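You operate a simulated robot arm through the tools that you are given. There is no shell and no other tool. Be economical: measure what you need, move in short steps, check, and stop when the job is done.

Carry out the task below with a simulated two-armed robot. There is one attempt and no reset: what you move stays moved.

JOB
Take the white tag and put it on the steel bench. Take the yellow tag and put it in the inside of the middle blue case. Fetch the pink pack from the second red shelf from the bottom and set it on the shelf under bench twenty-six. Take the blue wrench on the end of bench twenty-six by the lift table and put it away on the bench fifty-seven. Take the blue brush and leave it in the inside of the middle blue case. Fetch the yellow pad and set it on the second red shelf from the bottom. Put the clear jar marked "spacers" from the desk fifty-six on the white sheets there and the clear jar marked "washers" on top of the teal spool. Put one of the red tags from the desk fifty-six on the third grey shelf from the bottom. Fetch the clear bag and set it on the teal folder. Do these in any order. Set down upright: clear jar, clear bag.

Only the result counts: the job must be done as asked and must still hold three seconds after the hand-in. Knocking over, shifting, dropping, spilling or breaking anything else fails it. Flat cloth is picked up by pressing the open fingertips on it (5 to 10 N) and closing them slowly along it; thin cloth reads only 2 to 8 mm in the jaws.

ROBOT AND FRAMES
Two 7-joint arms with two-finger parallel grippers on one trunk, on a base that drives. Base frame: it is fixed to the floor where the robot stands at the start and does not move with it; the origin is under the middle of the robot, x ahead of it, y to its left, z up. Lengths are in cm, angles in degrees, forces in N, time in s.
The left shoulder is at the start at [5, 15.8, 90.8], the right one opposite. With the tool pointing down near the work surface each hand reaches from about 10 to 56 cm from the robot's upright axis, wherever it stands, measured 20 degrees to its own side. Places, roughly: bench fifty-seven [-610, -210, 80]; blue brush (14x5x6 cm) [-200, 50, 80]; blue wrench (16x6x3 cm) [-200, -70, 80]; clear bag (12x5x12 cm) [-220, -660, 80]; clear jar [-225, -500, 75]; inside of the middle blue case [-250, -10, 80]; pink pack [75, -100, 75]; red tag [-200, -575, 75]; second red shelf [70, -140, 80]; shelf under bench twenty-six [-230, 30, 30]; steel bench [60, -290, 80]; teal folder (24x31x2 cm) [-210, -530, 30]; teal spool (8x8x8 cm) [-190, -480, 80]; third grey shelf [-710, -620, 120]; white sheets (15x21x1 cm) [-210, -490, 80]; white tag [50, -25, 50]; yellow pad (16x7x4 cm) [-170, -460, 60]; yellow tag [50, 0, 50]. Payload 3.91 kg a hand.
The tool frame of a hand sits at the grasp point between the pads (the TCP): z along the fingers, y along the line on which they close. The tips reach 3 cm beyond it. Largest opening 11 cm; finger width 2, thickness 1; the body of the gripper, 4.8 by 11.2 cm, starts 5.5 cm behind the TCP.
Orientation is that of the tool frame in the base frame, as [roll, pitch, yaw] about the fixed x, y, z axes, in that order (R = Rz(yaw) Ry(pitch) Rx(roll)). With the fingers straight down and closing along the base's y, the tool's x points along the base's -x, its y along +y and its z along -z.

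CONTROLS
- The arms move only by the tool drive_tool. It takes "left_series", "right_series" or both (then of equal length, played together; a hand with none holds still); each is a list of rows, each a list of 3 entries, a list of its own where there are three numbers: the shift along the base's x, y, z in m, then the turn, a rotation vector about the base's x, y, z in degrees, then the gripper command, from -1 (shut) to 1 (fully open), values between in proportion. In form: [[[tx, ty, tz], [wx, wy, wz], fingers], ...]. A call has 1 to 20 rows; each row is the pose to reach, as a shift and turn from the pose commanded when the call began. Each row takes 0.2 s and may step no farther than 5 cm and 8.6 degrees from the row before; otherwise, or with a gripper value out of range, the whole call is refused. A pose out of reach is approached as far as the arm can. The call stops where the force on the tool passes 40 N (or 10 N more than at its start, if that is more) or the arm is blocked; 0.2 s more then pass. The fingers move at their own pace (about 15.3 cm/s each) and stop on an object; they squeeze with about 32 N. The grip force told is the motor's: it shows also when the fingers shut on nothing. Time passes only in rows, and 0.2 s behind the last, so rows that repeat a pose let the fingers close. The reply holds the time, the measured pose of the TCP, the force on the tool along the base axes, the opening and the grip force, in the units named above and with some noise, with the torque about the TCP (base axes, N m) and any sound that the robot's microphone picked up, and new pictures: "views" is both (left out), scene, wrist or none (wrist: the cameras of the hands that moved).
- Cameras (640 x 400 px; columns grow to the right, rows downward): "scene" is now at [11.56, -0.95, 102.46]; the picture's right is [-0.14, -0.99, 0.00], its down [-0.75, 0.11, -0.65] and it looks along [0.65, -0.09, -0.76] (base axes); focal length 274 px, centre (320, 200). "left" rides on the left gripper at [7.2, -1.7, -10.3] in its tool frame; the picture's right is [0.23, 0.97, 0.00], its down [-0.76, 0.18, -0.62] and it looks along [-0.61, 0.14, 0.78] (tool axes); focal length 222 px, centre (320, 200). "right" rides on the right gripper at [7.2, 1.7, -10.3] in its tool frame; the picture's right is [-0.23, 0.97, 0.00], its down [-0.76, -0.18, -0.62] and it looks along [-0.61, -0.14, 0.78] (tool axes); focal length 222 px, centre (320, 200). There is no depth. A picture from a camera that has moved, and an enlarged one, comes with that camera's place and axes in the base frame and with its lens.
- move_column(by): slides the trunk up (or, below 0, down) by that many cm; the arms and the scene camera ride with it, the base frame stays. It gives what a move gives, with no picture.
- drive_base(legs): drives the robot by 1 to 6 legs, each [ahead, turn to the left] in cm and degrees, along the robot's own axes; the way and the turn of a leg run together, so that a leg with both is an arc; at most 150 cm and 180 degrees a leg. The arms and the cameras ride along, it lands a little off, and it stops where it bumps. It gives what a move gives, and a new picture of the scene camera.
- aim_head(pan, tilt): turns the head with the scene camera to pan (to the left, within 80 degrees either way) and tilt (down, from -29 to 69), counted from straight ahead of the robot. It gives what a move gives, and a new picture of the scene camera.
- close_up(camera, box): a new picture of the part [left, top, right, bottom] of that camera's present view, enlarged. It takes no simulated time.
- finish_job(): hands the job in; it is judged then, once.

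Work in short steps. Places have to be worked out from the pictures, the camera data and where the tool is seen: move nearer, look again, correct. Check each grasp and each placing, and mend what went wrong. You have 525 turns and 360 pictures in all, those below and enlarged ones among them. Open the grippers and draw the arms clear of the work before you hand the job in, unless the task says otherwise; then end with one line.

The tools are called by a JSON object that holds its "name" and its "arguments". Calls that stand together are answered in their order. drive_tool: Moves the arms, as the interface text tells. Its arguments: {"type":"object","properties":{"left_series":{"type":"array"},"right_series":{"type":"array"},"views":{"type":"string","enum":["both","scene","wrist","none"]}},"required":[]} The other tools are called the same way: move_column (by) slides the trunk up or down; drive_base (legs) drives the base; aim_head (pan, tilt) turns the head that bears the scene camera; close_up (camera, box) takes an enlarged picture of a part of a camera's view; finish_job () hands the job in.

At the start:

```text
time: 0.0
left_tool_pos: [37.88, 13.97, 69.66]
left_tcp_rot: [-180.0, 0.0, 180.0]
left_wrist_force: [0.5, 0.4, -0.5]
left_ft_torque: [-0.01, -0.01, 0.01]
left_width: 11.0
left_finger_force: 0.0
right_tool_pos: [41.54, -21.23, 68.79]
right_tcp_rot: [180.0, 0.0, -180.0]
right_wrist_force: [0.0, -0.5, -0.3]
right_ft_torque: [-0.01, 0.02, 0.0]
right_width: 11.02
right_finger_force: 0.0
trunk travel left (down, up): [-15.0, 33.2]
robot x, y, heading: [0.15, -0.1, 0.1]
head pan, tilt: [-8.3, 49.3]
```

scene: 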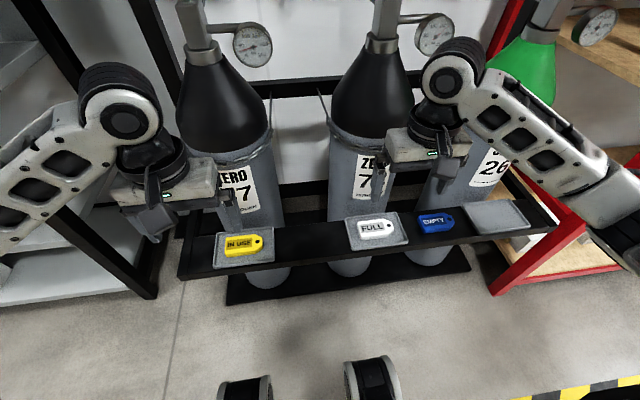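
right: 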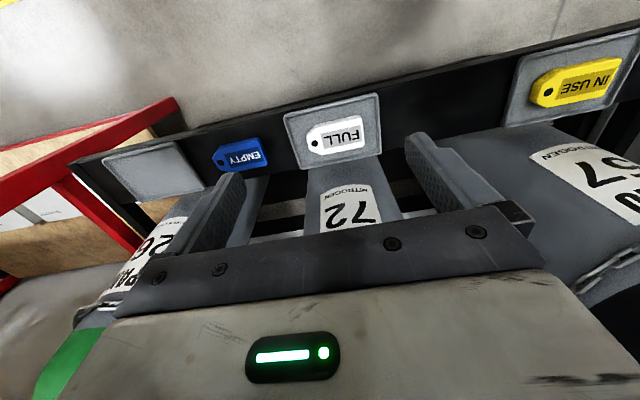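
left: 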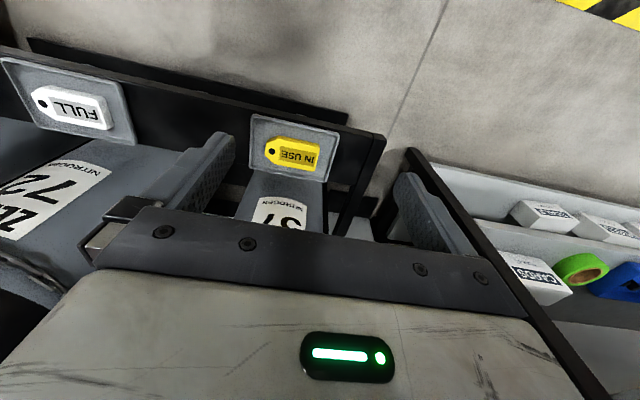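

Both tags lie in trays on a bar at about z=46. I'll look closer at them before reaching.

{"name": "close_up", "arguments": {"camera": "scene", "box": [190, 190, 550, 290]}}

{"name": "close_up", "arguments": {"camera": "right", "box": [180, 60, 440, 220]}}

```text
1.78 times, centred on (370, 240) of scene
camera zoom: at [11.56, -0.95, 102.46], right [-0.14, -0.99, 0.0], down [-0.75, 0.11, -0.65], along [0.65, -0.09, -0.76], focal length 487 px, centre (231, 129)
```

zoom: 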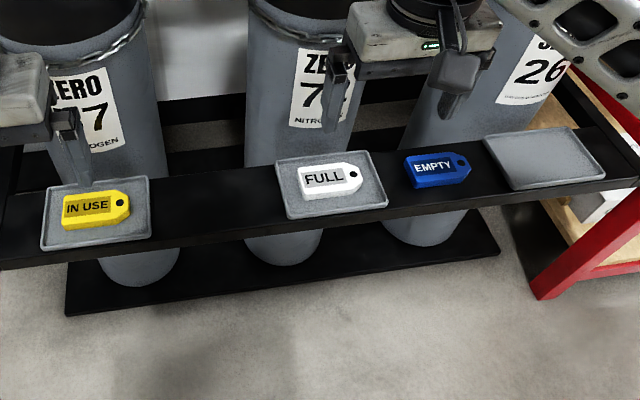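

```text
2.46 times, centred on (310, 140) of right
camera zoom: at [34.23, -19.47, 79.12], right [0.23, 0.97, 0.0], down [0.76, -0.18, 0.62], along [0.61, -0.14, -0.78], focal length 547 px, centre (345, 348)
```

zoom: 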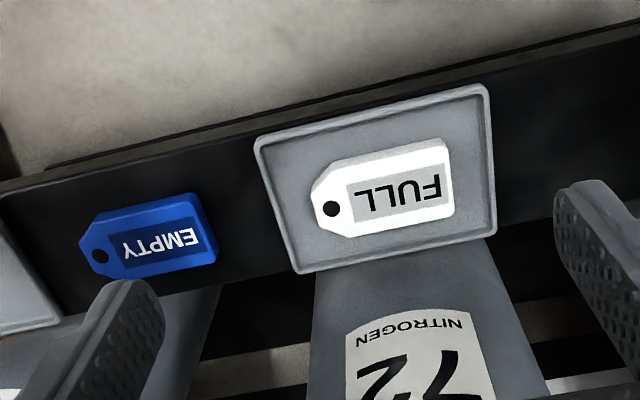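

The tags' long sides run along the bar (y). I turn both hands 90° so they close along x, and bring them above the tags (white about [48.7,-20.0,46], yellow about [48.3,11.6,46]).

{"name": "drive_tool", "arguments": {"right_series": [[[0.006, 0.001, -0.01], [0, 0, 8.5], 0.5], [[0.013, 0.002, -0.02], [0, 0, 17], 0.5], [[0.02, 0.003, -0.03], [0, 0, 25.5], 0.5], [[0.027, 0.004, -0.04], [0, 0, 34], 0.3], [[0.034, 0.005, -0.05], [0, 0, 42.5], 0.3], [[0.041, 0.006, -0.06], [0, 0, 51], 0.3], [[0.048, 0.007, -0.07], [0, 0, 59.5], 0.3], [[0.055, 0.008, -0.08], [0, 0, 68], 0.3], [[0.062, 0.01, -0.09], [0, 0, 76.5], 0.3], [[0.07, 0.012, -0.1], [0, 0, 84], 0.3], [[0.072, 0.012, -0.1], [0, 0, 90], 0.3], [[0.072, 0.012, -0.1], [0, 0, 90], 0.3]], "left_series": [[[0.01, -0.002, -0.01], [0, 0, -8.5], 0.5], [[0.02, -0.004, -0.02], [0, 0, -17], 0.5], [[0.03, -0.006, -0.03], [0, 0, -25.5], 0.5], [[0.04, -0.008, -0.04], [0, 0, -34], 0.3], [[0.05, -0.01, -0.05], [0, 0, -42.5], 0.3], [[0.06, -0.013, -0.06], [0, 0, -51], 0.3], [[0.07, -0.016, -0.07], [0, 0, -59.5], 0.3], [[0.08, -0.019, -0.08], [0, 0, -68], 0.3], [[0.09, -0.022, -0.09], [0, 0, -76.5], 0.3], [[0.1, -0.024, -0.1], [0, 0, -84], 0.3], [[0.104, -0.024, -0.11], [0, 0, -90], 0.3], [[0.104, -0.024, -0.11], [0, 0, -90], 0.3]]}}

```text
time: 2.6
left_tool_pos: [48.17, 11.6, 58.68]
left_tcp_rot: [180.0, 0.0, 89.9]
left_wrist_force: [-0.9, 0.2, 0.4]
left_ft_torque: [0.04, 0.0, 0.0]
left_width: 7.17
left_finger_force: 0.0
right_tool_pos: [48.7, -19.92, 58.92]
right_tcp_rot: [180.0, 0.0, -90.0]
right_wrist_force: [-0.2, 0.3, -0.4]
right_ft_torque: [0.02, 0.0, -0.01]
right_width: 7.17
right_finger_force: 0.0
trunk travel left (down, up): [-15.0, 33.2]
robot x, y, heading: [0.36, 0.2, 0.1]
head pan, tilt: [-8.3, 49.3]
camera scene: at [11.57, -0.95, 102.46], right [-0.14, -0.99, 0.0], down [-0.75, 0.11, -0.65], along [0.65, -0.09, -0.76], focal length 274 px, centre (320, 200)
camera right: at [47.02, -27.23, 69.1], right [-0.97, 0.23, 0.0], down [0.18, 0.76, 0.62], along [0.14, 0.61, -0.78], focal length 222 px, centre (320, 200)
camera left: at [46.54, 18.82, 68.85], right [0.97, 0.23, 0.0], down [0.18, -0.76, 0.62], along [0.14, -0.61, -0.78], focal length 222 px, centre (320, 200)
```

scene: 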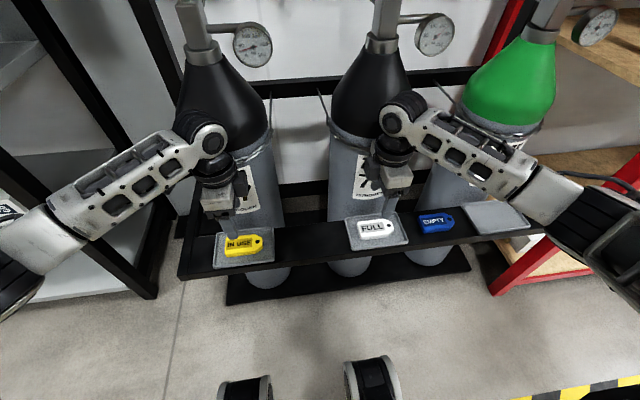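
right: 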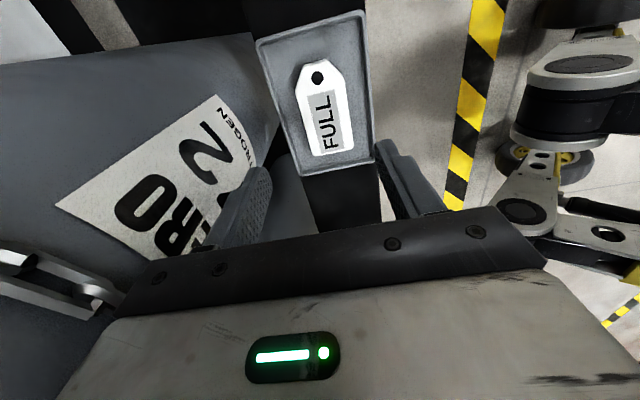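
left: 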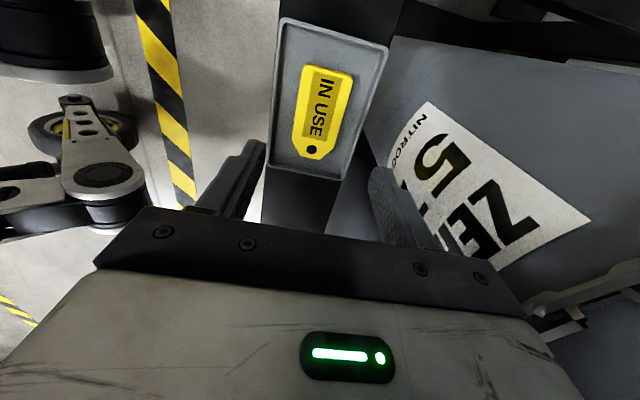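

Both tags sit almost under the hands (white [48.2,-20.4], yellow [48.2,12.1]). I lower to about TCP z=51 and look again.

{"name": "drive_tool", "arguments": {"right_series": [[[-0.005, -0.004, -0.03], [0, 0, 0], 0.3], [[-0.005, -0.004, -0.06], [0, 0, 0], 0.3], [[-0.005, -0.004, -0.08], [0, 0, 0], 0.3]], "left_series": [[[0.0, 0.004, -0.03], [0, 0, 0], 0.3], [[0.0, 0.004, -0.06], [0, 0, 0], 0.3], [[0.0, 0.004, -0.08], [0, 0, 0], 0.3]], "views": "wrist"}}

```text
time: 3.4
left_tool_pos: [48.17, 11.97, 50.52]
left_tcp_rot: [179.8, 0.0, 90.0]
left_wrist_force: [0.3, 0.7, -0.2]
left_ft_torque: [-0.01, 0.02, 0.0]
left_width: 7.13
left_finger_force: 0.0
right_tool_pos: [48.07, -20.42, 50.82]
right_tcp_rot: [-179.9, 0.0, -89.9]
right_wrist_force: [-0.4, -0.4, 0.3]
right_ft_torque: [0.0, 0.0, -0.02]
right_width: 7.13
right_finger_force: 0.1
trunk travel left (down, up): [-15.0, 33.2]
robot x, y, heading: [-0.05, -0.22, -0.1]
head pan, tilt: [-8.3, 49.3]
camera right: at [46.48, -27.65, 61.1], right [-0.97, 0.23, 0.0], down [0.18, 0.76, 0.62], along [0.14, 0.61, -0.78], focal length 222 px, centre (320, 200)
camera left: at [46.54, 19.2, 60.83], right [0.97, 0.23, 0.0], down [0.18, -0.76, 0.62], along [0.14, -0.61, -0.78], focal length 222 px, centre (320, 200)
```

right: 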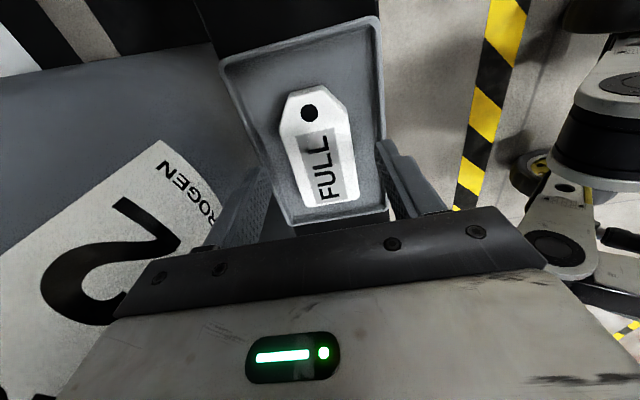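
left: 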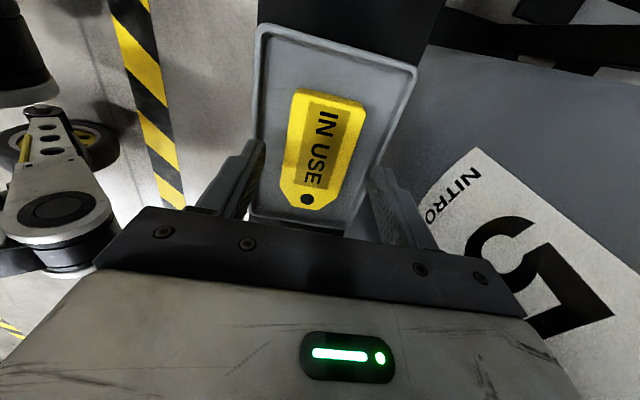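

The fingers straddle the tags. I lower slowly toward the tray floor, watching for force.

{"name": "drive_tool", "arguments": {"right_series": [[[0, 0, -0.01], [0, 0, 0], 0.3], [[0, 0, -0.02], [0, 0, 0], 0.3], [[0, 0, -0.025], [0, 0, 0], 0.3]], "left_series": [[[0, 0, -0.01], [0, 0, 0], 0.3], [[0, 0, -0.02], [0, 0, 0], 0.3], [[0, 0, -0.025], [0, 0, 0], 0.3]], "views": "both"}}

```text
time: 4.1
left_tool_pos: [48.45, 11.92, 49.29]
left_tcp_rot: [179.7, 0.2, 90.0]
left_wrist_force: [-9.0, 4.6, 21.3]
left_ft_torque: [0.21, 1.23, -0.24]
left_width: 7.58
left_finger_force: 3.8
right_tool_pos: [48.17, -20.19, 49.27]
right_tcp_rot: [-179.6, 0.1, -90.0]
right_wrist_force: [-5.6, -2.5, 14.8]
right_ft_torque: [-0.09, 0.85, 0.15]
right_width: 7.4
right_finger_force: 2.4
trunk travel left (down, up): [-15.0, 33.2]
robot x, y, heading: [0.08, -0.09, -0.0]
head pan, tilt: [-8.3, 49.3]
stopped in row 3 (left hand): the force on the tool passed its limit at 46 N (the readings are from after the stop); the commanded pose is now the measured one
camera scene: at [11.3, -0.92, 102.54], right [-0.14, -0.99, 0.0], down [-0.75, 0.11, -0.65], along [0.65, -0.09, -0.76], focal length 274 px, centre (320, 200)
camera right: at [46.48, -27.58, 59.54], right [-0.97, 0.23, -0.01], down [0.17, 0.76, 0.63], along [0.15, 0.61, -0.78], focal length 222 px, centre (320, 200)
camera left: at [46.68, 19.19, 59.52], right [0.97, 0.23, 0.01], down [0.17, -0.76, 0.63], along [0.15, -0.61, -0.78], focal length 222 px, centre (320, 200)
```

scene: 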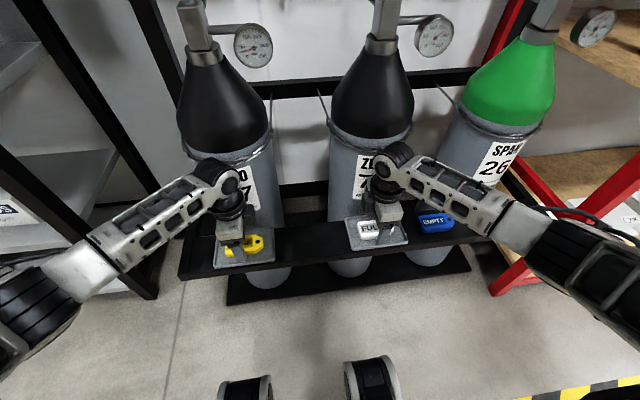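
right: 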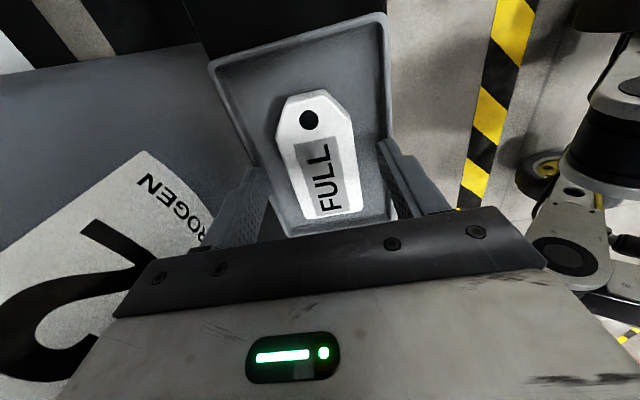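
left: 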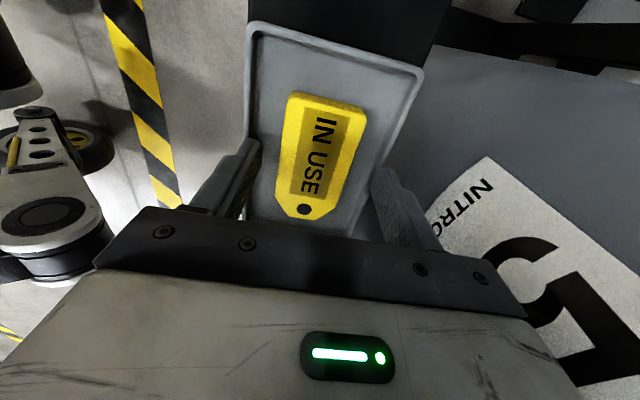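

Contact at tip height about 46.3 with the fingers spreading slightly, so the tips are probably on the tray's rim. I raise, narrow to about 5.9 cm, and lower again.

{"name": "drive_tool", "arguments": {"right_series": [[[0, 0, 0.008], [0, 0, 0], 0.3], [[0, 0, 0.008], [0, 0, 0], 0.07], [[0, 0, 0.008], [0, 0, 0], 0.07], [[0, 0, 0.0], [0, 0, 0], 0.07], [[0, 0, -0.003], [0, 0, 0], 0.07]], "left_series": [[[-0.003, 0, 0.008], [0, 0, 0], 0.3], [[-0.003, 0, 0.008], [0, 0, 0], 0.07], [[-0.003, 0, 0.008], [0, 0, 0], 0.07], [[-0.003, 0, 0], [0, 0, 0], 0.07], [[-0.003, 0, -0.003], [0, 0, 0], 0.07]], "views": "wrist"}}

```text
time: 5.3
left_tool_pos: [48.14, 11.99, 48.57]
left_tcp_rot: [179.7, 0.1, 90.1]
left_wrist_force: [-0.4, 0.4, -0.2]
left_ft_torque: [0.0, -0.01, 0.0]
left_width: 5.89
left_finger_force: 0.0
right_tool_pos: [48.19, -20.39, 48.66]
right_tcp_rot: [-179.8, 0.2, -89.9]
right_wrist_force: [0.7, 0.7, -0.3]
right_ft_torque: [0.01, 0.01, 0.01]
right_width: 5.9
right_finger_force: 0.0
trunk travel left (down, up): [-15.0, 33.2]
robot x, y, heading: [0.09, -0.21, 0.2]
head pan, tilt: [-8.3, 49.3]
camera right: at [46.52, -27.58, 58.88], right [-0.97, 0.23, 0.0], down [0.18, 0.76, 0.62], along [0.14, 0.61, -0.78], focal length 222 px, centre (320, 200)
camera left: at [46.43, 19.2, 58.88], right [0.97, 0.23, 0.0], down [0.18, -0.76, 0.63], along [0.15, -0.61, -0.78], focal length 222 px, centre (320, 200)
```

right: 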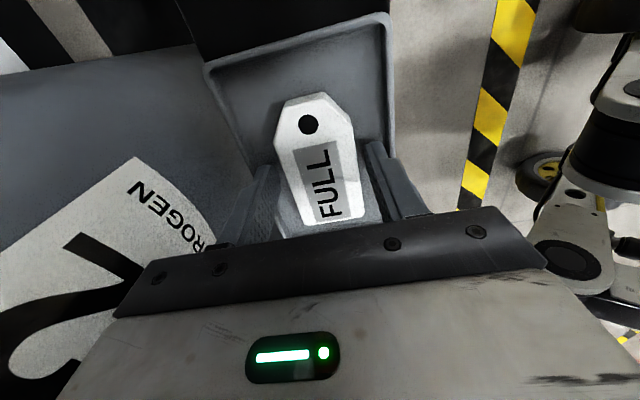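
left: 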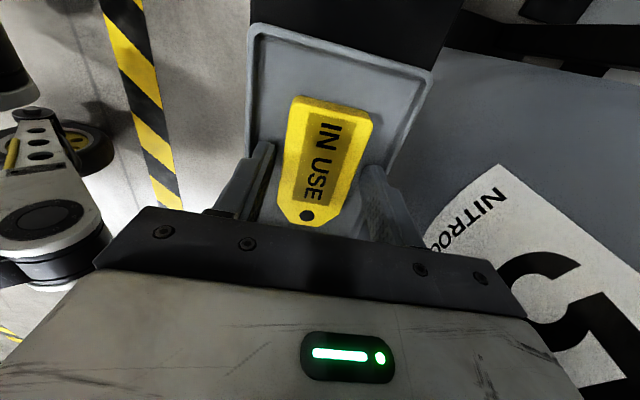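

That was the rim; now we're inside it. I'll go a little lower until light touch.

{"name": "drive_tool", "arguments": {"right_series": [[[0, 0, -0.003], [0, 0, 0], 0.07], [[0, 0, -0.006], [0, 0, 0], 0.07]], "left_series": [[[0, 0, -0.003], [0, 0, 0], 0.07], [[0, 0, -0.006], [0, 0, 0], 0.07]], "views": "none"}}

```text
time: 5.9
left_tool_pos: [48.28, 11.91, 48.55]
left_tcp_rot: [179.4, 0.1, 90.0]
left_wrist_force: [-2.9, 4.4, 22.5]
left_ft_torque: [0.25, 0.91, -0.1]
left_width: 6.05
left_finger_force: 1.9
right_tool_pos: [48.27, -20.37, 48.58]
right_tcp_rot: [-179.5, 0.0, -90.1]
right_wrist_force: [-4.6, -3.0, 23.1]
right_ft_torque: [-0.2, 0.96, 0.12]
right_width: 6.1
right_finger_force: 2.2
trunk travel left (down, up): [-15.0, 33.2]
robot x, y, heading: [0.07, 0.02, -0.2]
head pan, tilt: [-8.3, 49.3]
```

The tips touch the tray floor at TCP z=48.55. I back off a touch and close.

{"name": "drive_tool", "arguments": {"right_series": [[[0, 0, 0.006], [0, 0, 0], 0.07], [[0, 0, 0.006], [0, 0, 0], -0.2], [[0, 0, 0.006], [0, 0, 0], -0.6], [[0, 0, 0.006], [0, 0, 0], -1], [[0, 0, 0.006], [0, 0, 0], -1]], "left_series": [[[0, 0, 0.006], [0, 0, 0], 0.07], [[0, 0, 0.006], [0, 0, 0], -0.2], [[0, 0, 0.006], [0, 0, 0], -0.6], [[0, 0, 0.006], [0, 0, 0], -1], [[0, 0, 0.006], [0, 0, 0], -1]], "views": "none"}}

{"name": "drive_tool", "arguments": {"right_series": [[[0, 0, 0.03], [0, 0, 0], -1], [[0, 0, 0.06], [0, 0, 0], -1], [[0, 0, 0.09], [0, 0, 0], -1], [[0, 0, 0.12], [0, 0, 0], -1]], "left_series": [[[0, 0, 0.03], [0, 0, 0], -1], [[0, 0, 0.06], [0, 0, 0], -1], [[0, 0, 0.09], [0, 0, 0], -1], [[0, 0, 0.12], [0, 0, 0], -1]], "views": "both"}}

```text
time: 7.1
left_tool_pos: [48.14, 11.86, 48.7]
left_tcp_rot: [179.7, 0.0, 90.0]
left_wrist_force: [-0.1, 0.0, 0.1]
left_ft_torque: [0.0, -0.01, 0.02]
left_width: 4.47
left_finger_force: 32.1
right_tool_pos: [48.11, -20.34, 48.65]
right_tcp_rot: [-179.8, 0.2, -89.9]
right_wrist_force: [0.5, 0.7, -0.2]
right_ft_torque: [-0.03, -0.01, -0.03]
right_width: 4.51
right_finger_force: 32.2
trunk travel left (down, up): [-15.0, 33.2]
robot x, y, heading: [0.08, -0.09, 0.1]
head pan, tilt: [-8.3, 49.3]
```

```text
time: 8.1
left_tool_pos: [48.15, 11.85, 60.68]
left_tcp_rot: [179.8, 0.1, 90.0]
left_wrist_force: [0.2, -0.6, -0.1]
left_ft_torque: [0.01, -0.01, -0.01]
left_width: 4.48
left_finger_force: 32.4
right_tool_pos: [48.28, -20.34, 60.6]
right_tcp_rot: [-179.9, 0.0, -90.1]
right_wrist_force: [-0.1, 0.3, -1.0]
right_ft_torque: [-0.02, 0.0, -0.03]
right_width: 4.51
right_finger_force: 31.5
trunk travel left (down, up): [-15.0, 33.2]
robot x, y, heading: [0.39, 0.19, -0.0]
head pan, tilt: [-8.3, 49.3]
camera scene: at [11.55, -0.94, 102.45], right [-0.14, -0.99, 0.0], down [-0.75, 0.11, -0.65], along [0.65, -0.09, -0.76], focal length 274 px, centre (320, 200)
camera right: at [46.58, -27.6, 70.86], right [-0.97, 0.23, 0.0], down [0.18, 0.76, 0.62], along [0.14, 0.61, -0.78], focal length 222 px, centre (320, 200)
camera left: at [46.44, 19.17, 70.88], right [0.97, 0.23, 0.0], down [0.18, -0.76, 0.62], along [0.14, -0.61, -0.78], focal length 222 px, centre (320, 200)
```

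scene: 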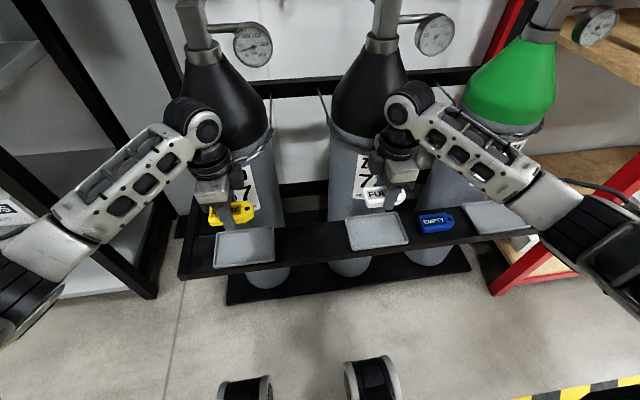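
right: 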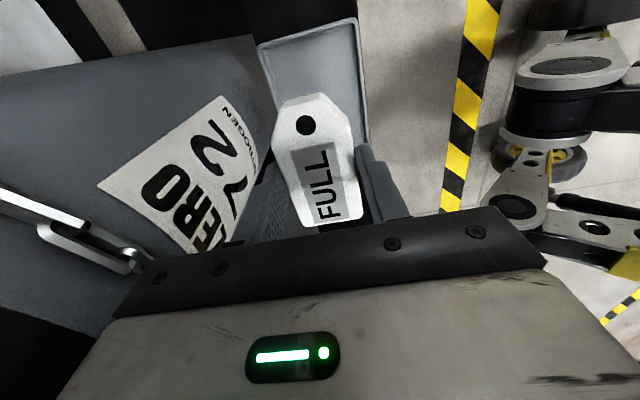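
left: 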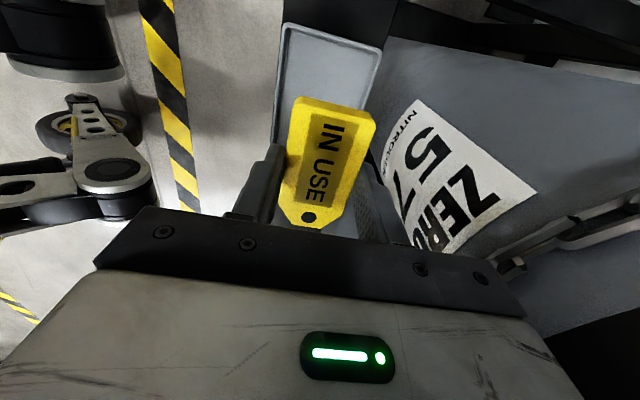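

Both tags are held. I draw the arms in, and look to the right to see the way to the steel bench.

{"name": "drive_tool", "arguments": {"right_series": [[[-0.02, 0, 0.04], [0, 0, 0], -1], [[-0.06, 0, 0.07], [0, 0, 0], -1], [[-0.1, 0, 0.1], [0, 0, 0], -1], [[-0.14, 0, 0.13], [0, 0, 0], -1], [[-0.18, 0, 0.15], [0, 0, 0], -1]], "left_series": [[[-0.02, 0, 0.04], [0, 0, 0], -1], [[-0.06, 0, 0.07], [0, 0, 0], -1], [[-0.1, 0, 0.1], [0, 0, 0], -1], [[-0.14, 0, 0.13], [0, 0, 0], -1], [[-0.18, 0, 0.15], [0, 0, 0], -1]], "views": "none"}}

{"name": "aim_head", "arguments": {"pan": -70, "tilt": 20}}

{"name": "aim_head", "arguments": {"pan": -30, "tilt": 20}}

```text
time: 9.3
left_tool_pos: [30.17, 12.1, 75.62]
left_tcp_rot: [179.7, 0.0, 90.0]
left_wrist_force: [0.7, 0.6, -0.9]
left_ft_torque: [0.0, 0.03, -0.01]
left_width: 4.48
left_finger_force: 32.4
right_tool_pos: [30.17, -20.41, 75.64]
right_tcp_rot: [-179.9, -0.1, -90.0]
right_wrist_force: [0.6, 0.0, -0.5]
right_ft_torque: [0.0, 0.03, 0.01]
right_width: 4.49
right_finger_force: 31.7
trunk travel left (down, up): [-15.0, 33.2]
robot x, y, heading: [-0.19, 0.34, 0.2]
head pan, tilt: [-8.3, 49.3]
```

```text
time: 10.6
left_tool_pos: [30.11, 12.02, 75.66]
left_tcp_rot: [179.7, 0.0, 90.0]
left_wrist_force: [-0.7, -0.7, 0.7]
left_ft_torque: [0.03, -0.01, 0.0]
left_width: 4.49
left_finger_force: 32.1
right_tool_pos: [30.24, -20.37, 75.58]
right_tcp_rot: [-179.9, 0.1, -89.9]
right_wrist_force: [-0.4, -0.2, -0.9]
right_ft_torque: [0.02, 0.02, -0.02]
right_width: 4.48
right_finger_force: 31.6
trunk travel left (down, up): [-15.0, 33.2]
robot x, y, heading: [-0.2, -0.15, 0.1]
head pan, tilt: [-70.0, 20.0]
camera scene: at [7.06, -8.56, 106.92], right [-0.94, -0.34, 0.0], down [-0.12, 0.32, -0.94], along [0.32, -0.88, -0.34], focal length 274 px, centre (320, 200)
```

scene: 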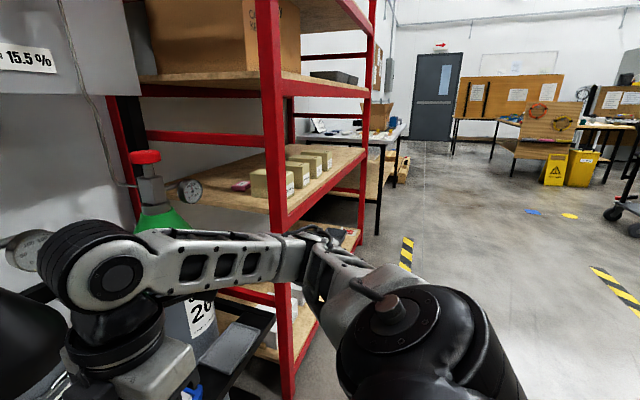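

```text
time: 11.7
left_tool_pos: [30.34, 11.89, 75.73]
left_tcp_rot: [179.7, 0.1, 90.0]
left_wrist_force: [-0.7, 0.4, -0.6]
left_ft_torque: [-0.01, -0.01, -0.02]
left_width: 4.49
left_finger_force: 32.1
right_tool_pos: [30.28, -20.33, 75.59]
right_tcp_rot: [-179.8, 0.2, -90.1]
right_wrist_force: [0.0, 0.2, 0.2]
right_ft_torque: [0.01, -0.01, 0.0]
right_width: 4.51
right_finger_force: 32.1
trunk travel left (down, up): [-15.0, 33.2]
robot x, y, heading: [-0.12, -0.35, -0.0]
head pan, tilt: [-30.0, 20.0]
camera scene: at [11.92, -4.48, 106.92], right [-0.5, -0.87, 0.0], down [-0.3, 0.17, -0.94], along [0.81, -0.47, -0.34], focal length 274 px, centre (320, 200)
```

scene: 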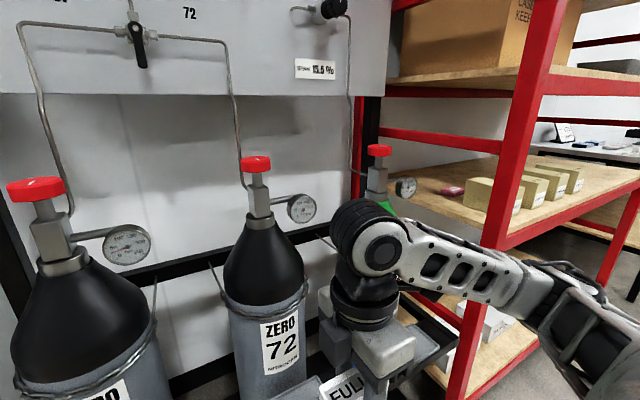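

The way along -y looks clear; the red rack front is at x≈43. I back off 20 cm, turn right and drive toward the steel bench.

{"name": "drive_base", "arguments": {"legs": [[-20, 0], [0, -90], [120, 0]]}}

{"name": "aim_head", "arguments": {"pan": 0, "tilt": 30}}

{"name": "aim_head", "arguments": {"pan": 60, "tilt": 30}}

```text
time: 22.9
left_tool_pos: [-6.38, -151.02, 75.73]
left_tcp_rot: [179.7, 0.2, 0.9]
left_wrist_force: [-0.6, 0.2, -0.7]
left_ft_torque: [0.03, 0.01, 0.0]
left_width: 4.47
left_finger_force: 31.9
right_tool_pos: [-38.48, -151.5, 75.74]
right_tcp_rot: [-179.9, 0.1, -179.0]
right_wrist_force: [0.0, -0.3, 0.5]
right_ft_torque: [-0.02, -0.02, -0.03]
right_width: 4.49
right_finger_force: 31.9
trunk travel left (down, up): [-15.0, 33.2]
robot x, y, heading: [-18.81, -121.43, -89.0]
head pan, tilt: [-30.0, 20.0]
camera scene: at [-23.31, -132.93, 106.92], right [-0.87, 0.49, 0.0], down [0.17, 0.3, -0.94], along [-0.46, -0.82, -0.34], focal length 274 px, centre (320, 200)
```

scene: 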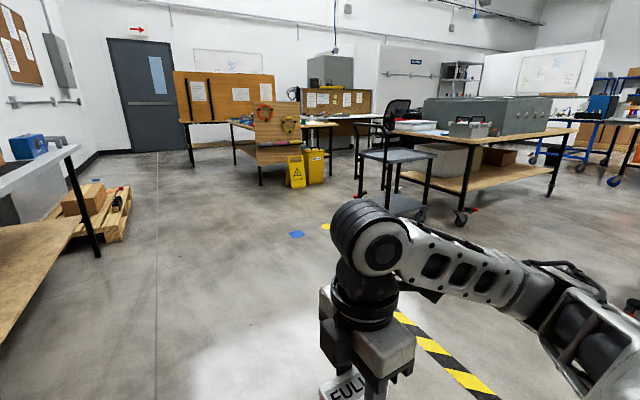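

```text
time: 23.8
left_tool_pos: [-6.4, -150.98, 75.75]
left_tcp_rot: [179.6, 0.2, 0.9]
left_wrist_force: [0.3, 0.0, -1.0]
left_ft_torque: [0.01, 0.0, 0.0]
left_width: 4.49
left_finger_force: 31.4
right_tool_pos: [-38.55, -151.48, 75.67]
right_tcp_rot: [-179.8, -0.1, -179.0]
right_wrist_force: [0.3, 0.0, -0.8]
right_ft_torque: [0.01, 0.01, 0.02]
right_width: 4.49
right_finger_force: 31.7
trunk travel left (down, up): [-15.0, 33.2]
robot x, y, heading: [-18.46, -120.85, -88.9]
head pan, tilt: [0.0, 30.0]
camera scene: at [-18.65, -133.84, 105.32], right [-1.0, -0.02, 0.0], down [-0.01, 0.5, -0.87], along [0.01, -0.87, -0.5], focal length 274 px, centre (320, 200)
```

scene: 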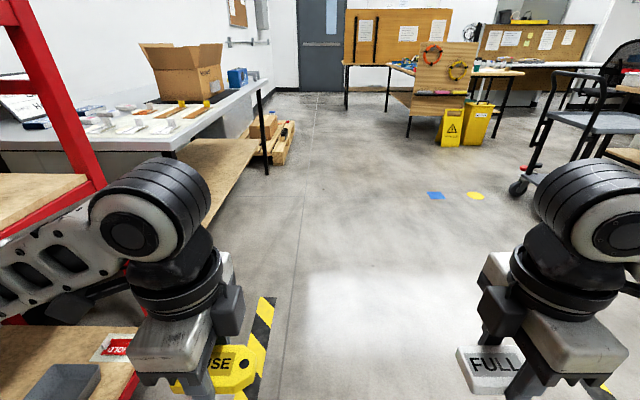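

```text
time: 25.1
left_tool_pos: [-6.33, -151.05, 75.68]
left_tcp_rot: [179.7, 0.1, 1.0]
left_wrist_force: [0.1, -0.3, -0.4]
left_ft_torque: [0.01, 0.0, -0.01]
left_width: 4.49
left_finger_force: 31.6
right_tool_pos: [-38.58, -151.53, 75.72]
right_tcp_rot: [-179.8, 0.1, -178.9]
right_wrist_force: [0.5, 0.2, -0.6]
right_ft_torque: [0.01, 0.01, 0.0]
right_width: 4.5
right_finger_force: 31.6
trunk travel left (down, up): [-15.0, 33.2]
robot x, y, heading: [-18.77, -120.88, -88.9]
head pan, tilt: [60.0, 30.0]
camera scene: at [-10.89, -129.19, 105.31], right [-0.49, -0.87, 0.0], down [-0.44, 0.24, -0.87], along [0.76, -0.42, -0.5], focal length 274 px, centre (320, 200)
```

scene: 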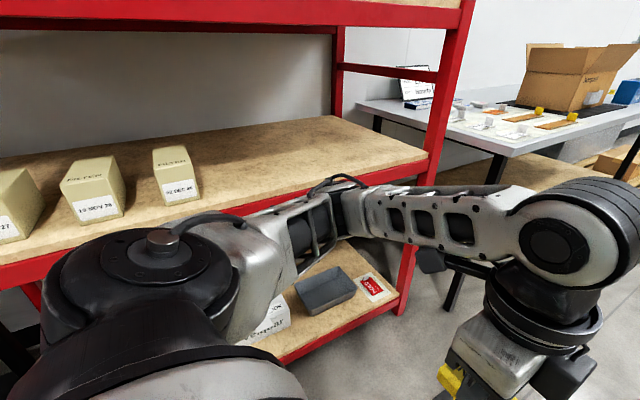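

The steel bench's front edge is near x≈22, from about y=-205 to -350. I drive further along -y, slightly away from it, then turn to face it.

{"name": "drive_base", "arguments": {"legs": [[0, -6], [130, 0], [0, 95]]}}

{"name": "aim_head", "arguments": {"pan": 0, "tilt": 35}}

```text
time: 36.2
left_tool_pos: [0.02, -237.48, 75.74]
left_tcp_rot: [179.6, 0.1, 90.3]
left_wrist_force: [0.0, 0.2, 0.6]
left_ft_torque: [-0.01, 0.01, -0.01]
left_width: 4.51
left_finger_force: 31.9
right_tool_pos: [0.17, -269.74, 75.57]
right_tcp_rot: [-179.9, 0.1, -89.7]
right_wrist_force: [0.8, 0.7, -0.5]
right_ft_torque: [0.0, 0.01, 0.02]
right_width: 4.5
right_finger_force: 32.0
trunk travel left (down, up): [-15.0, 33.2]
robot x, y, heading: [-30.7, -249.51, 0.4]
head pan, tilt: [60.0, 30.0]
camera scene: at [-21.8, -241.46, 105.31], right [0.87, -0.5, 0.0], down [-0.25, -0.43, -0.87], along [0.43, 0.75, -0.5], focal length 274 px, centre (320, 200)
```

scene: 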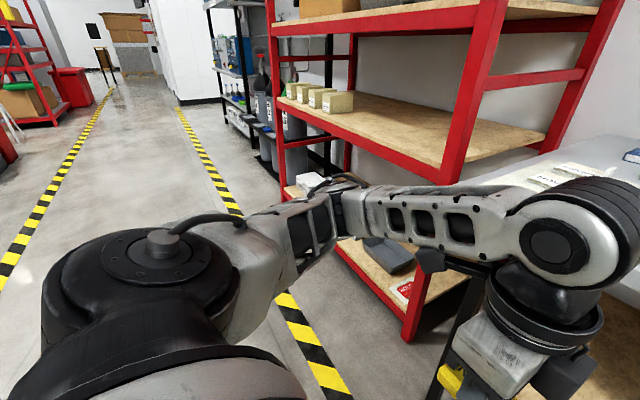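

```text
time: 37.5
left_tool_pos: [0.12, -237.41, 75.71]
left_tcp_rot: [179.7, 0.0, 90.2]
left_wrist_force: [0.3, -0.1, -0.1]
left_ft_torque: [-0.02, -0.01, 0.01]
left_width: 4.48
left_finger_force: 32.0
right_tool_pos: [0.13, -269.7, 75.59]
right_tcp_rot: [-179.8, 0.1, -89.7]
right_wrist_force: [-0.6, -0.1, -1.3]
right_ft_torque: [-0.02, -0.01, -0.01]
right_width: 4.52
right_finger_force: 31.5
trunk travel left (down, up): [-15.0, 33.2]
robot x, y, heading: [-30.01, -249.25, 0.2]
head pan, tilt: [0.0, 35.0]
camera scene: at [-17.48, -249.27, 104.54], right [0.01, -1.0, 0.0], down [-0.57, 0.0, -0.82], along [0.82, 0.0, -0.57], focal length 274 px, centre (320, 200)
```

scene: 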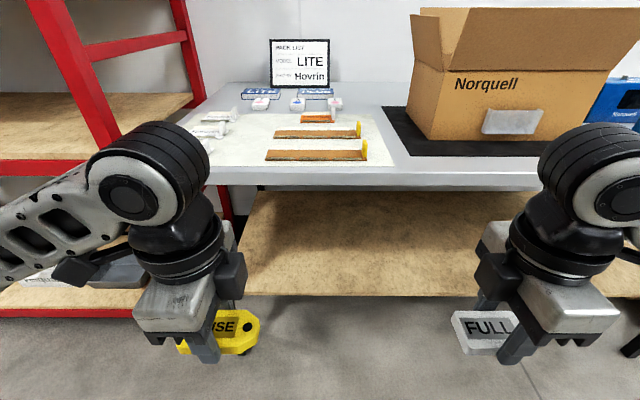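

Bench front edge is about x=22; there's a bare strip in front of the black mat (x 22–34, y≈-262 to -290). I raise both hands and move 13 cm ahead.

{"name": "drive_tool", "arguments": {"right_series": [[[0, 0, 0.05], [0, 0, 0], -1], [[0, 0, 0.1], [0, 0, 0], -1], [[0, 0, 0.15], [0, 0, 0], -1], [[0, 0, 0.19], [0, 0, 0], -1]], "left_series": [[[0, 0, 0.05], [0, 0, 0], -1], [[0, 0, 0.1], [0, 0, 0], -1], [[0, 0, 0.15], [0, 0, 0], -1], [[0, 0, 0.19], [0, 0, 0], -1]], "views": "none"}}

{"name": "drive_base", "arguments": {"legs": [[13, 0]]}}

{"name": "aim_head", "arguments": {"pan": -20, "tilt": 50}}

```text
time: 38.5
left_tool_pos: [-0.08, -237.44, 94.62]
left_tcp_rot: [179.8, 0.1, 90.2]
left_wrist_force: [-1.4, -0.5, -0.8]
left_ft_torque: [-0.04, -0.02, -0.04]
left_width: 4.49
left_finger_force: 32.1
right_tool_pos: [0.06, -269.68, 94.73]
right_tcp_rot: [-179.9, 0.1, -89.6]
right_wrist_force: [-0.8, 0.9, -0.6]
right_ft_torque: [-0.03, 0.03, 0.01]
right_width: 4.47
right_finger_force: 32.1
trunk travel left (down, up): [-15.0, 33.2]
robot x, y, heading: [-29.77, -249.29, 0.3]
head pan, tilt: [0.0, 35.0]
```

```text
time: 39.8
left_tool_pos: [12.95, -237.39, 94.61]
left_tcp_rot: [179.7, 0.1, 90.3]
left_wrist_force: [0.9, 0.1, 0.0]
left_ft_torque: [0.04, -0.02, -0.02]
left_width: 4.48
left_finger_force: 31.6
right_tool_pos: [13.2, -269.74, 94.65]
right_tcp_rot: [-179.9, 0.1, -89.7]
right_wrist_force: [-0.7, 0.3, 0.0]
right_ft_torque: [0.0, -0.01, 0.01]
right_width: 4.49
right_finger_force: 31.7
trunk travel left (down, up): [-15.0, 33.2]
robot x, y, heading: [-17.33, -249.61, 0.2]
head pan, tilt: [0.0, 35.0]
camera scene: at [-4.57, -249.21, 104.53], right [0.01, -1.0, 0.0], down [-0.57, 0.0, -0.82], along [0.82, 0.0, -0.57], focal length 274 px, centre (320, 200)
```

scene: 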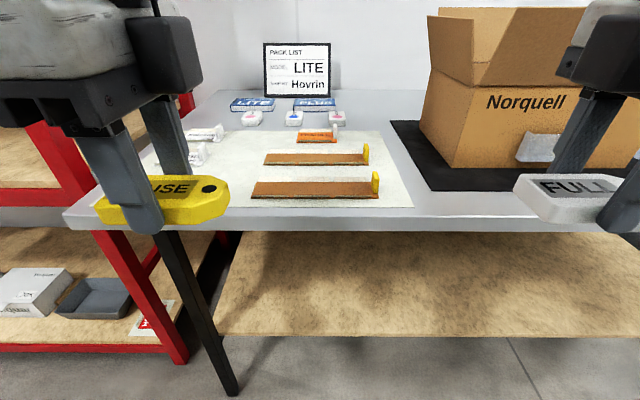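

```text
time: 40.6
left_tool_pos: [12.86, -237.47, 94.69]
left_tcp_rot: [179.6, 0.1, 90.4]
left_wrist_force: [-1.5, -0.2, -0.3]
left_ft_torque: [-0.04, -0.01, 0.02]
left_width: 4.49
left_finger_force: 32.3
right_tool_pos: [12.99, -269.79, 94.68]
right_tcp_rot: [-179.7, 0.2, -89.8]
right_wrist_force: [-0.3, 0.1, -0.3]
right_ft_torque: [0.02, 0.03, -0.04]
right_width: 4.48
right_finger_force: 32.0
trunk travel left (down, up): [-15.0, 33.2]
robot x, y, heading: [-17.06, -249.4, 0.2]
head pan, tilt: [-20.0, 50.0]
camera scene: at [-6.12, -251.84, 102.37], right [-0.34, -0.94, 0.0], down [-0.72, 0.26, -0.64], along [0.61, -0.22, -0.77], focal length 274 px, centre (320, 200)
```

scene: 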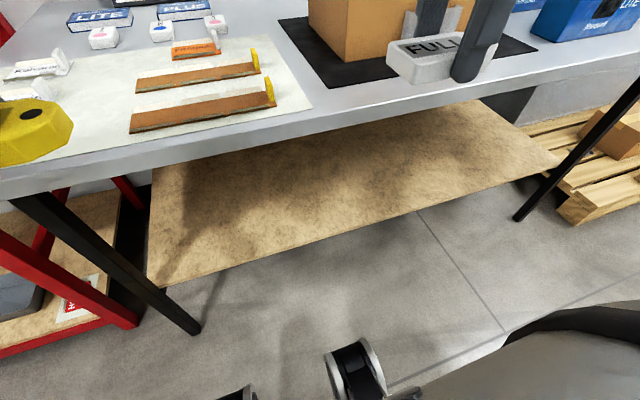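

Bench top is about z=82 with its edge at x≈23 and the mat starting at x≈30. I move the white tag over [26.7,-270.5] and lower part way.

{"name": "drive_tool", "arguments": {"right_series": [[[0.045, -0.003, 0], [0, 0, 0], -1], [[0.09, -0.006, 0], [0, 0, 0], -1], [[0.137, -0.009, 0], [0, 0, 0], -1], [[0.137, -0.009, -0.03], [0, 0, 0], -1], [[0.137, -0.009, -0.06], [0, 0, 0], -1]], "views": "both"}}

```text
time: 41.8
left_tool_pos: [12.9, -237.3, 94.66]
left_tcp_rot: [179.7, 0.1, 90.2]
left_wrist_force: [-0.4, -0.5, -0.3]
left_ft_torque: [-0.02, -0.03, 0.0]
left_width: 4.48
left_finger_force: 32.1
right_tool_pos: [26.82, -270.64, 88.8]
right_tcp_rot: [-179.7, 0.1, -89.7]
right_wrist_force: [0.8, -0.3, -0.2]
right_ft_torque: [0.01, 0.01, 0.0]
right_width: 4.49
right_finger_force: 31.9
trunk travel left (down, up): [-15.0, 33.2]
robot x, y, heading: [-17.6, -249.66, 0.6]
head pan, tilt: [-20.0, 50.0]
camera scene: at [-6.13, -251.85, 102.37], right [-0.34, -0.94, 0.0], down [-0.72, 0.26, -0.64], along [0.61, -0.22, -0.77], focal length 274 px, centre (320, 200)
camera right: at [25.17, -277.9, 98.97], right [-0.98, 0.22, 0.0], down [0.17, 0.76, 0.62], along [0.14, 0.61, -0.78], focal length 222 px, centre (320, 200)
```

scene: 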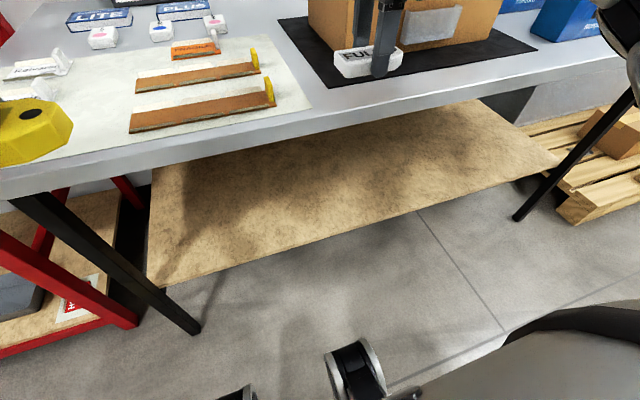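
right: 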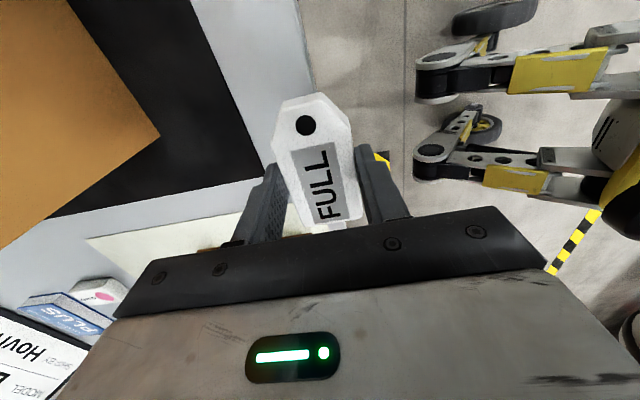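

The wrist view shows the bench edge at x≈26.5 and the mat at x≈33.5 (bench top z≈80), so I shift the tag 3.4 cm further in and lower gently.

{"name": "drive_tool", "arguments": {"right_series": [[[0.035, 0, 0], [0, 0, 0], -1], [[0.035, 0, -0.02], [0, 0, 0], -1], [[0.035, 0, -0.035], [0, 0, 0], -1]], "views": "wrist"}}

```text
time: 42.6
left_tool_pos: [12.92, -237.46, 94.52]
left_tcp_rot: [179.7, 0.1, 90.3]
left_wrist_force: [0.2, 0.3, 0.0]
left_ft_torque: [-0.02, 0.0, 0.01]
left_width: 4.51
left_finger_force: 32.2
right_tool_pos: [30.22, -270.64, 85.24]
right_tcp_rot: [-179.8, 0.0, -89.7]
right_wrist_force: [-0.7, -0.3, -0.6]
right_ft_torque: [0.0, 0.0, -0.02]
right_width: 4.46
right_finger_force: 32.1
trunk travel left (down, up): [-15.0, 33.2]
robot x, y, heading: [-17.74, -249.47, 0.4]
head pan, tilt: [-20.0, 50.0]
camera right: at [28.68, -277.88, 95.42], right [-0.98, 0.22, 0.0], down [0.17, 0.76, 0.62], along [0.14, 0.61, -0.78], focal length 222 px, centre (320, 200)
```

right: 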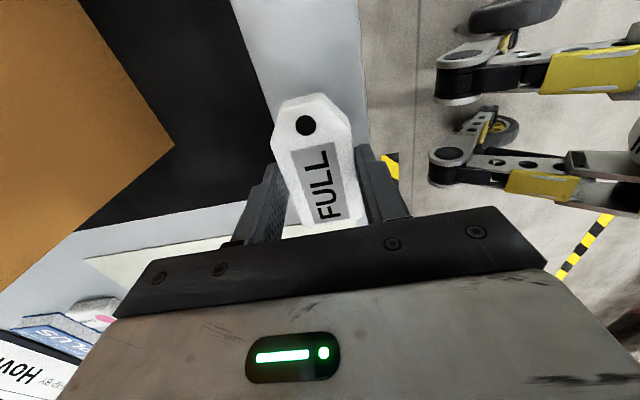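

The tag is centred in the strip. I lower in small steps until contact.

{"name": "drive_tool", "arguments": {"right_series": [[[0, 0, -0.007], [0, 0, 0], -1], [[0, 0, -0.014], [0, 0, 0], -1]], "views": "none"}}

{"name": "drive_tool", "arguments": {"right_series": [[[0, 0, -0.004], [0, 0, 0], -1], [[0, 0, -0.008], [0, 0, 0], -1]], "views": "none"}}

```text
time: 43.2
left_tool_pos: [12.92, -237.5, 94.71]
left_tcp_rot: [179.7, 0.1, 90.2]
left_wrist_force: [-0.8, 0.8, -0.1]
left_ft_torque: [0.01, 0.01, 0.0]
left_width: 4.52
left_finger_force: 32.2
right_tool_pos: [30.37, -270.58, 83.82]
right_tcp_rot: [-179.8, 0.1, -89.6]
right_wrist_force: [0.0, 0.4, 0.5]
right_ft_torque: [-0.01, -0.02, 0.01]
right_width: 4.49
right_finger_force: 31.5
trunk travel left (down, up): [-15.0, 33.2]
robot x, y, heading: [-17.21, -249.56, 0.3]
head pan, tilt: [-20.0, 50.0]
```

```text
time: 43.8
left_tool_pos: [12.85, -237.49, 94.62]
left_tcp_rot: [179.7, 0.1, 90.2]
left_wrist_force: [0.0, 0.4, -0.1]
left_ft_torque: [0.0, 0.0, 0.02]
left_width: 4.5
left_finger_force: 32.0
right_tool_pos: [30.41, -270.51, 83.23]
right_tcp_rot: [-179.6, 0.2, -89.6]
right_wrist_force: [0.8, -2.6, 12.2]
right_ft_torque: [-0.07, -0.39, -0.04]
right_width: 4.49
right_finger_force: 32.0
trunk travel left (down, up): [-15.0, 33.2]
robot x, y, heading: [-17.15, -249.48, 0.2]
head pan, tilt: [-20.0, 50.0]
```

Contact at 12 N: the tag rests on the bench. I open and lift away.

{"name": "drive_tool", "arguments": {"right_series": [[[0, 0, 0.001], [0, 0, 0], -0.1], [[0, 0, 0.001], [0, 0, 0], 0.1], [[0, 0, 0.002], [0, 0, 0], 0.1], [[0, 0, 0.03], [0, 0, 0], 0.1], [[0, 0, 0.07], [0, 0, 0], 0.1], [[0, 0, 0.1], [0, 0, 0], 0.1], [[-0.04, 0, 0.12], [0, 0, 0], 0.1], [[-0.08, 0, 0.12], [0, 0, 0], 0.1], [[-0.12, 0, 0.12], [0, 0, 0], 0.1], [[-0.16, 0, 0.12], [0, 0, 0], 0.1]], "views": "scene"}}

```text
time: 46.0
left_tool_pos: [12.79, -237.47, 94.64]
left_tcp_rot: [179.7, 0.1, 90.3]
left_wrist_force: [-0.5, 0.1, -0.3]
left_ft_torque: [0.0, 0.03, 0.02]
left_width: 4.5
left_finger_force: 31.8
right_tool_pos: [14.33, -270.59, 95.05]
right_tcp_rot: [-180.0, -0.1, -89.7]
right_wrist_force: [0.6, 0.8, 0.0]
right_ft_torque: [-0.01, 0.02, 0.01]
right_width: 6.06
right_finger_force: 0.1
trunk travel left (down, up): [-15.0, 33.2]
robot x, y, heading: [-17.51, -249.54, 0.2]
head pan, tilt: [-20.0, 50.0]
camera scene: at [-6.13, -251.85, 102.36], right [-0.34, -0.94, 0.0], down [-0.72, 0.26, -0.64], along [0.61, -0.22, -0.77], focal length 274 px, centre (320, 200)
```

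scene: 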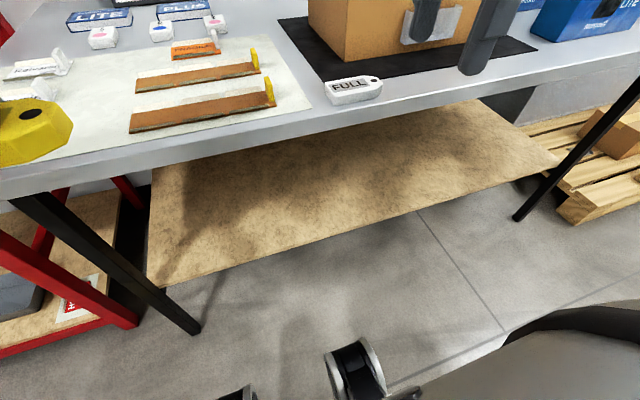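

White tag is on the bench. I drive back along +y to the red rack for the pink pack.

{"name": "drive_base", "arguments": {"legs": [[-22, 0], [0, 90], [90, 0], [85, 0], [0, -90]]}}

{"name": "aim_head", "arguments": {"pan": -15, "tilt": 20}}

```text
time: 63.8
left_tool_pos: [-8.16, -62.53, 94.64]
left_tcp_rot: [179.7, 0.2, 89.7]
left_wrist_force: [0.3, 0.0, 0.1]
left_ft_torque: [0.0, -0.01, 0.02]
left_width: 4.48
left_finger_force: 31.8
right_tool_pos: [-6.92, -95.75, 95.02]
right_tcp_rot: [-179.8, 0.0, -90.1]
right_wrist_force: [-0.9, 0.0, -0.1]
right_ft_torque: [0.04, -0.01, 0.0]
right_width: 6.04
right_finger_force: 0.0
trunk travel left (down, up): [-15.0, 33.2]
robot x, y, heading: [-37.95, -74.12, -0.2]
head pan, tilt: [-20.0, 50.0]
camera scene: at [-27.24, -76.84, 102.36], right [-0.34, -0.94, 0.0], down [-0.72, 0.26, -0.64], along [0.6, -0.22, -0.77], focal length 274 px, centre (320, 200)
```

scene: 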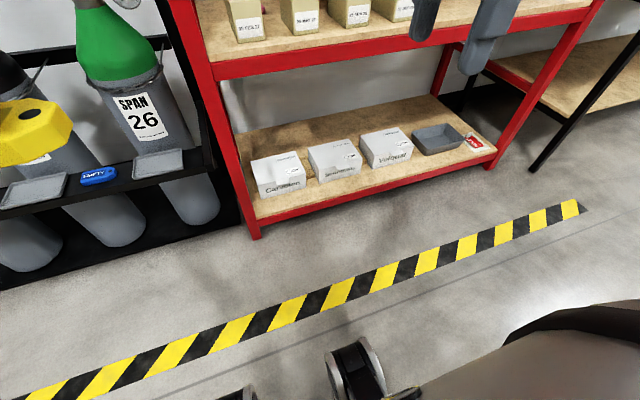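

```text
time: 64.7
left_tool_pos: [-8.15, -62.67, 94.59]
left_tcp_rot: [179.7, 0.1, 89.9]
left_wrist_force: [0.6, 0.2, -0.7]
left_ft_torque: [0.0, -0.03, -0.01]
left_width: 4.47
left_finger_force: 32.2
right_tool_pos: [-7.04, -95.69, 95.09]
right_tcp_rot: [-179.8, -0.1, -90.2]
right_wrist_force: [0.3, 1.2, -0.3]
right_ft_torque: [0.0, 0.0, -0.03]
right_width: 6.07
right_finger_force: 0.0
trunk travel left (down, up): [-15.0, 33.2]
robot x, y, heading: [-38.37, -74.31, -0.3]
head pan, tilt: [-15.0, 20.0]
camera scene: at [-25.48, -76.62, 106.91], right [-0.26, -0.97, 0.0], down [-0.33, 0.09, -0.94], along [0.91, -0.25, -0.34], focal length 274 px, centre (320, 200)
```

scene: 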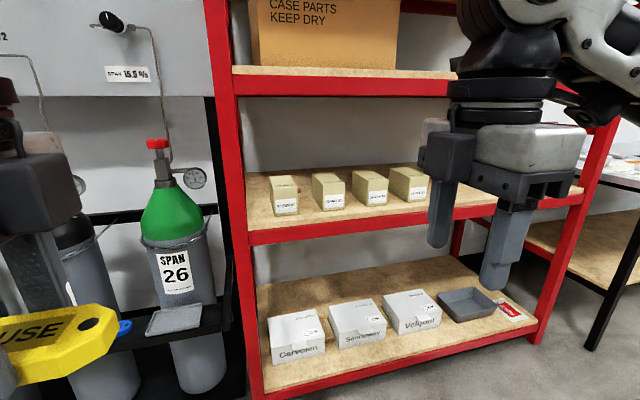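

The pink pack seems hidden behind the leftmost beige box. Zooming in.

{"name": "close_up", "arguments": {"camera": "scene", "box": [220, 130, 460, 260]}}

```text
2.67 times, centred on (340, 195) of scene
camera zoom: at [-25.48, -76.62, 106.91], right [-0.26, -0.97, 0.0], down [-0.33, 0.09, -0.94], along [0.91, -0.25, -0.34], focal length 731 px, centre (267, 213)
```

zoom: 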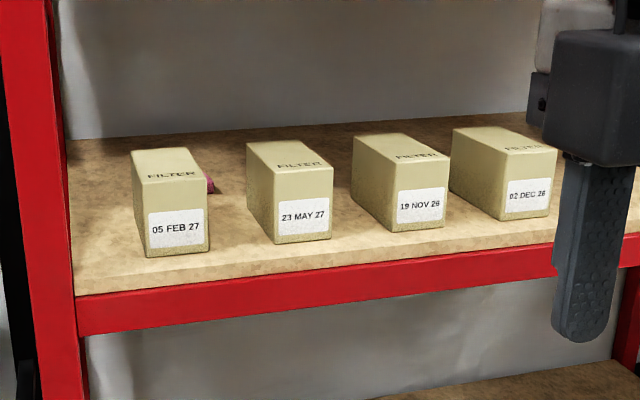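

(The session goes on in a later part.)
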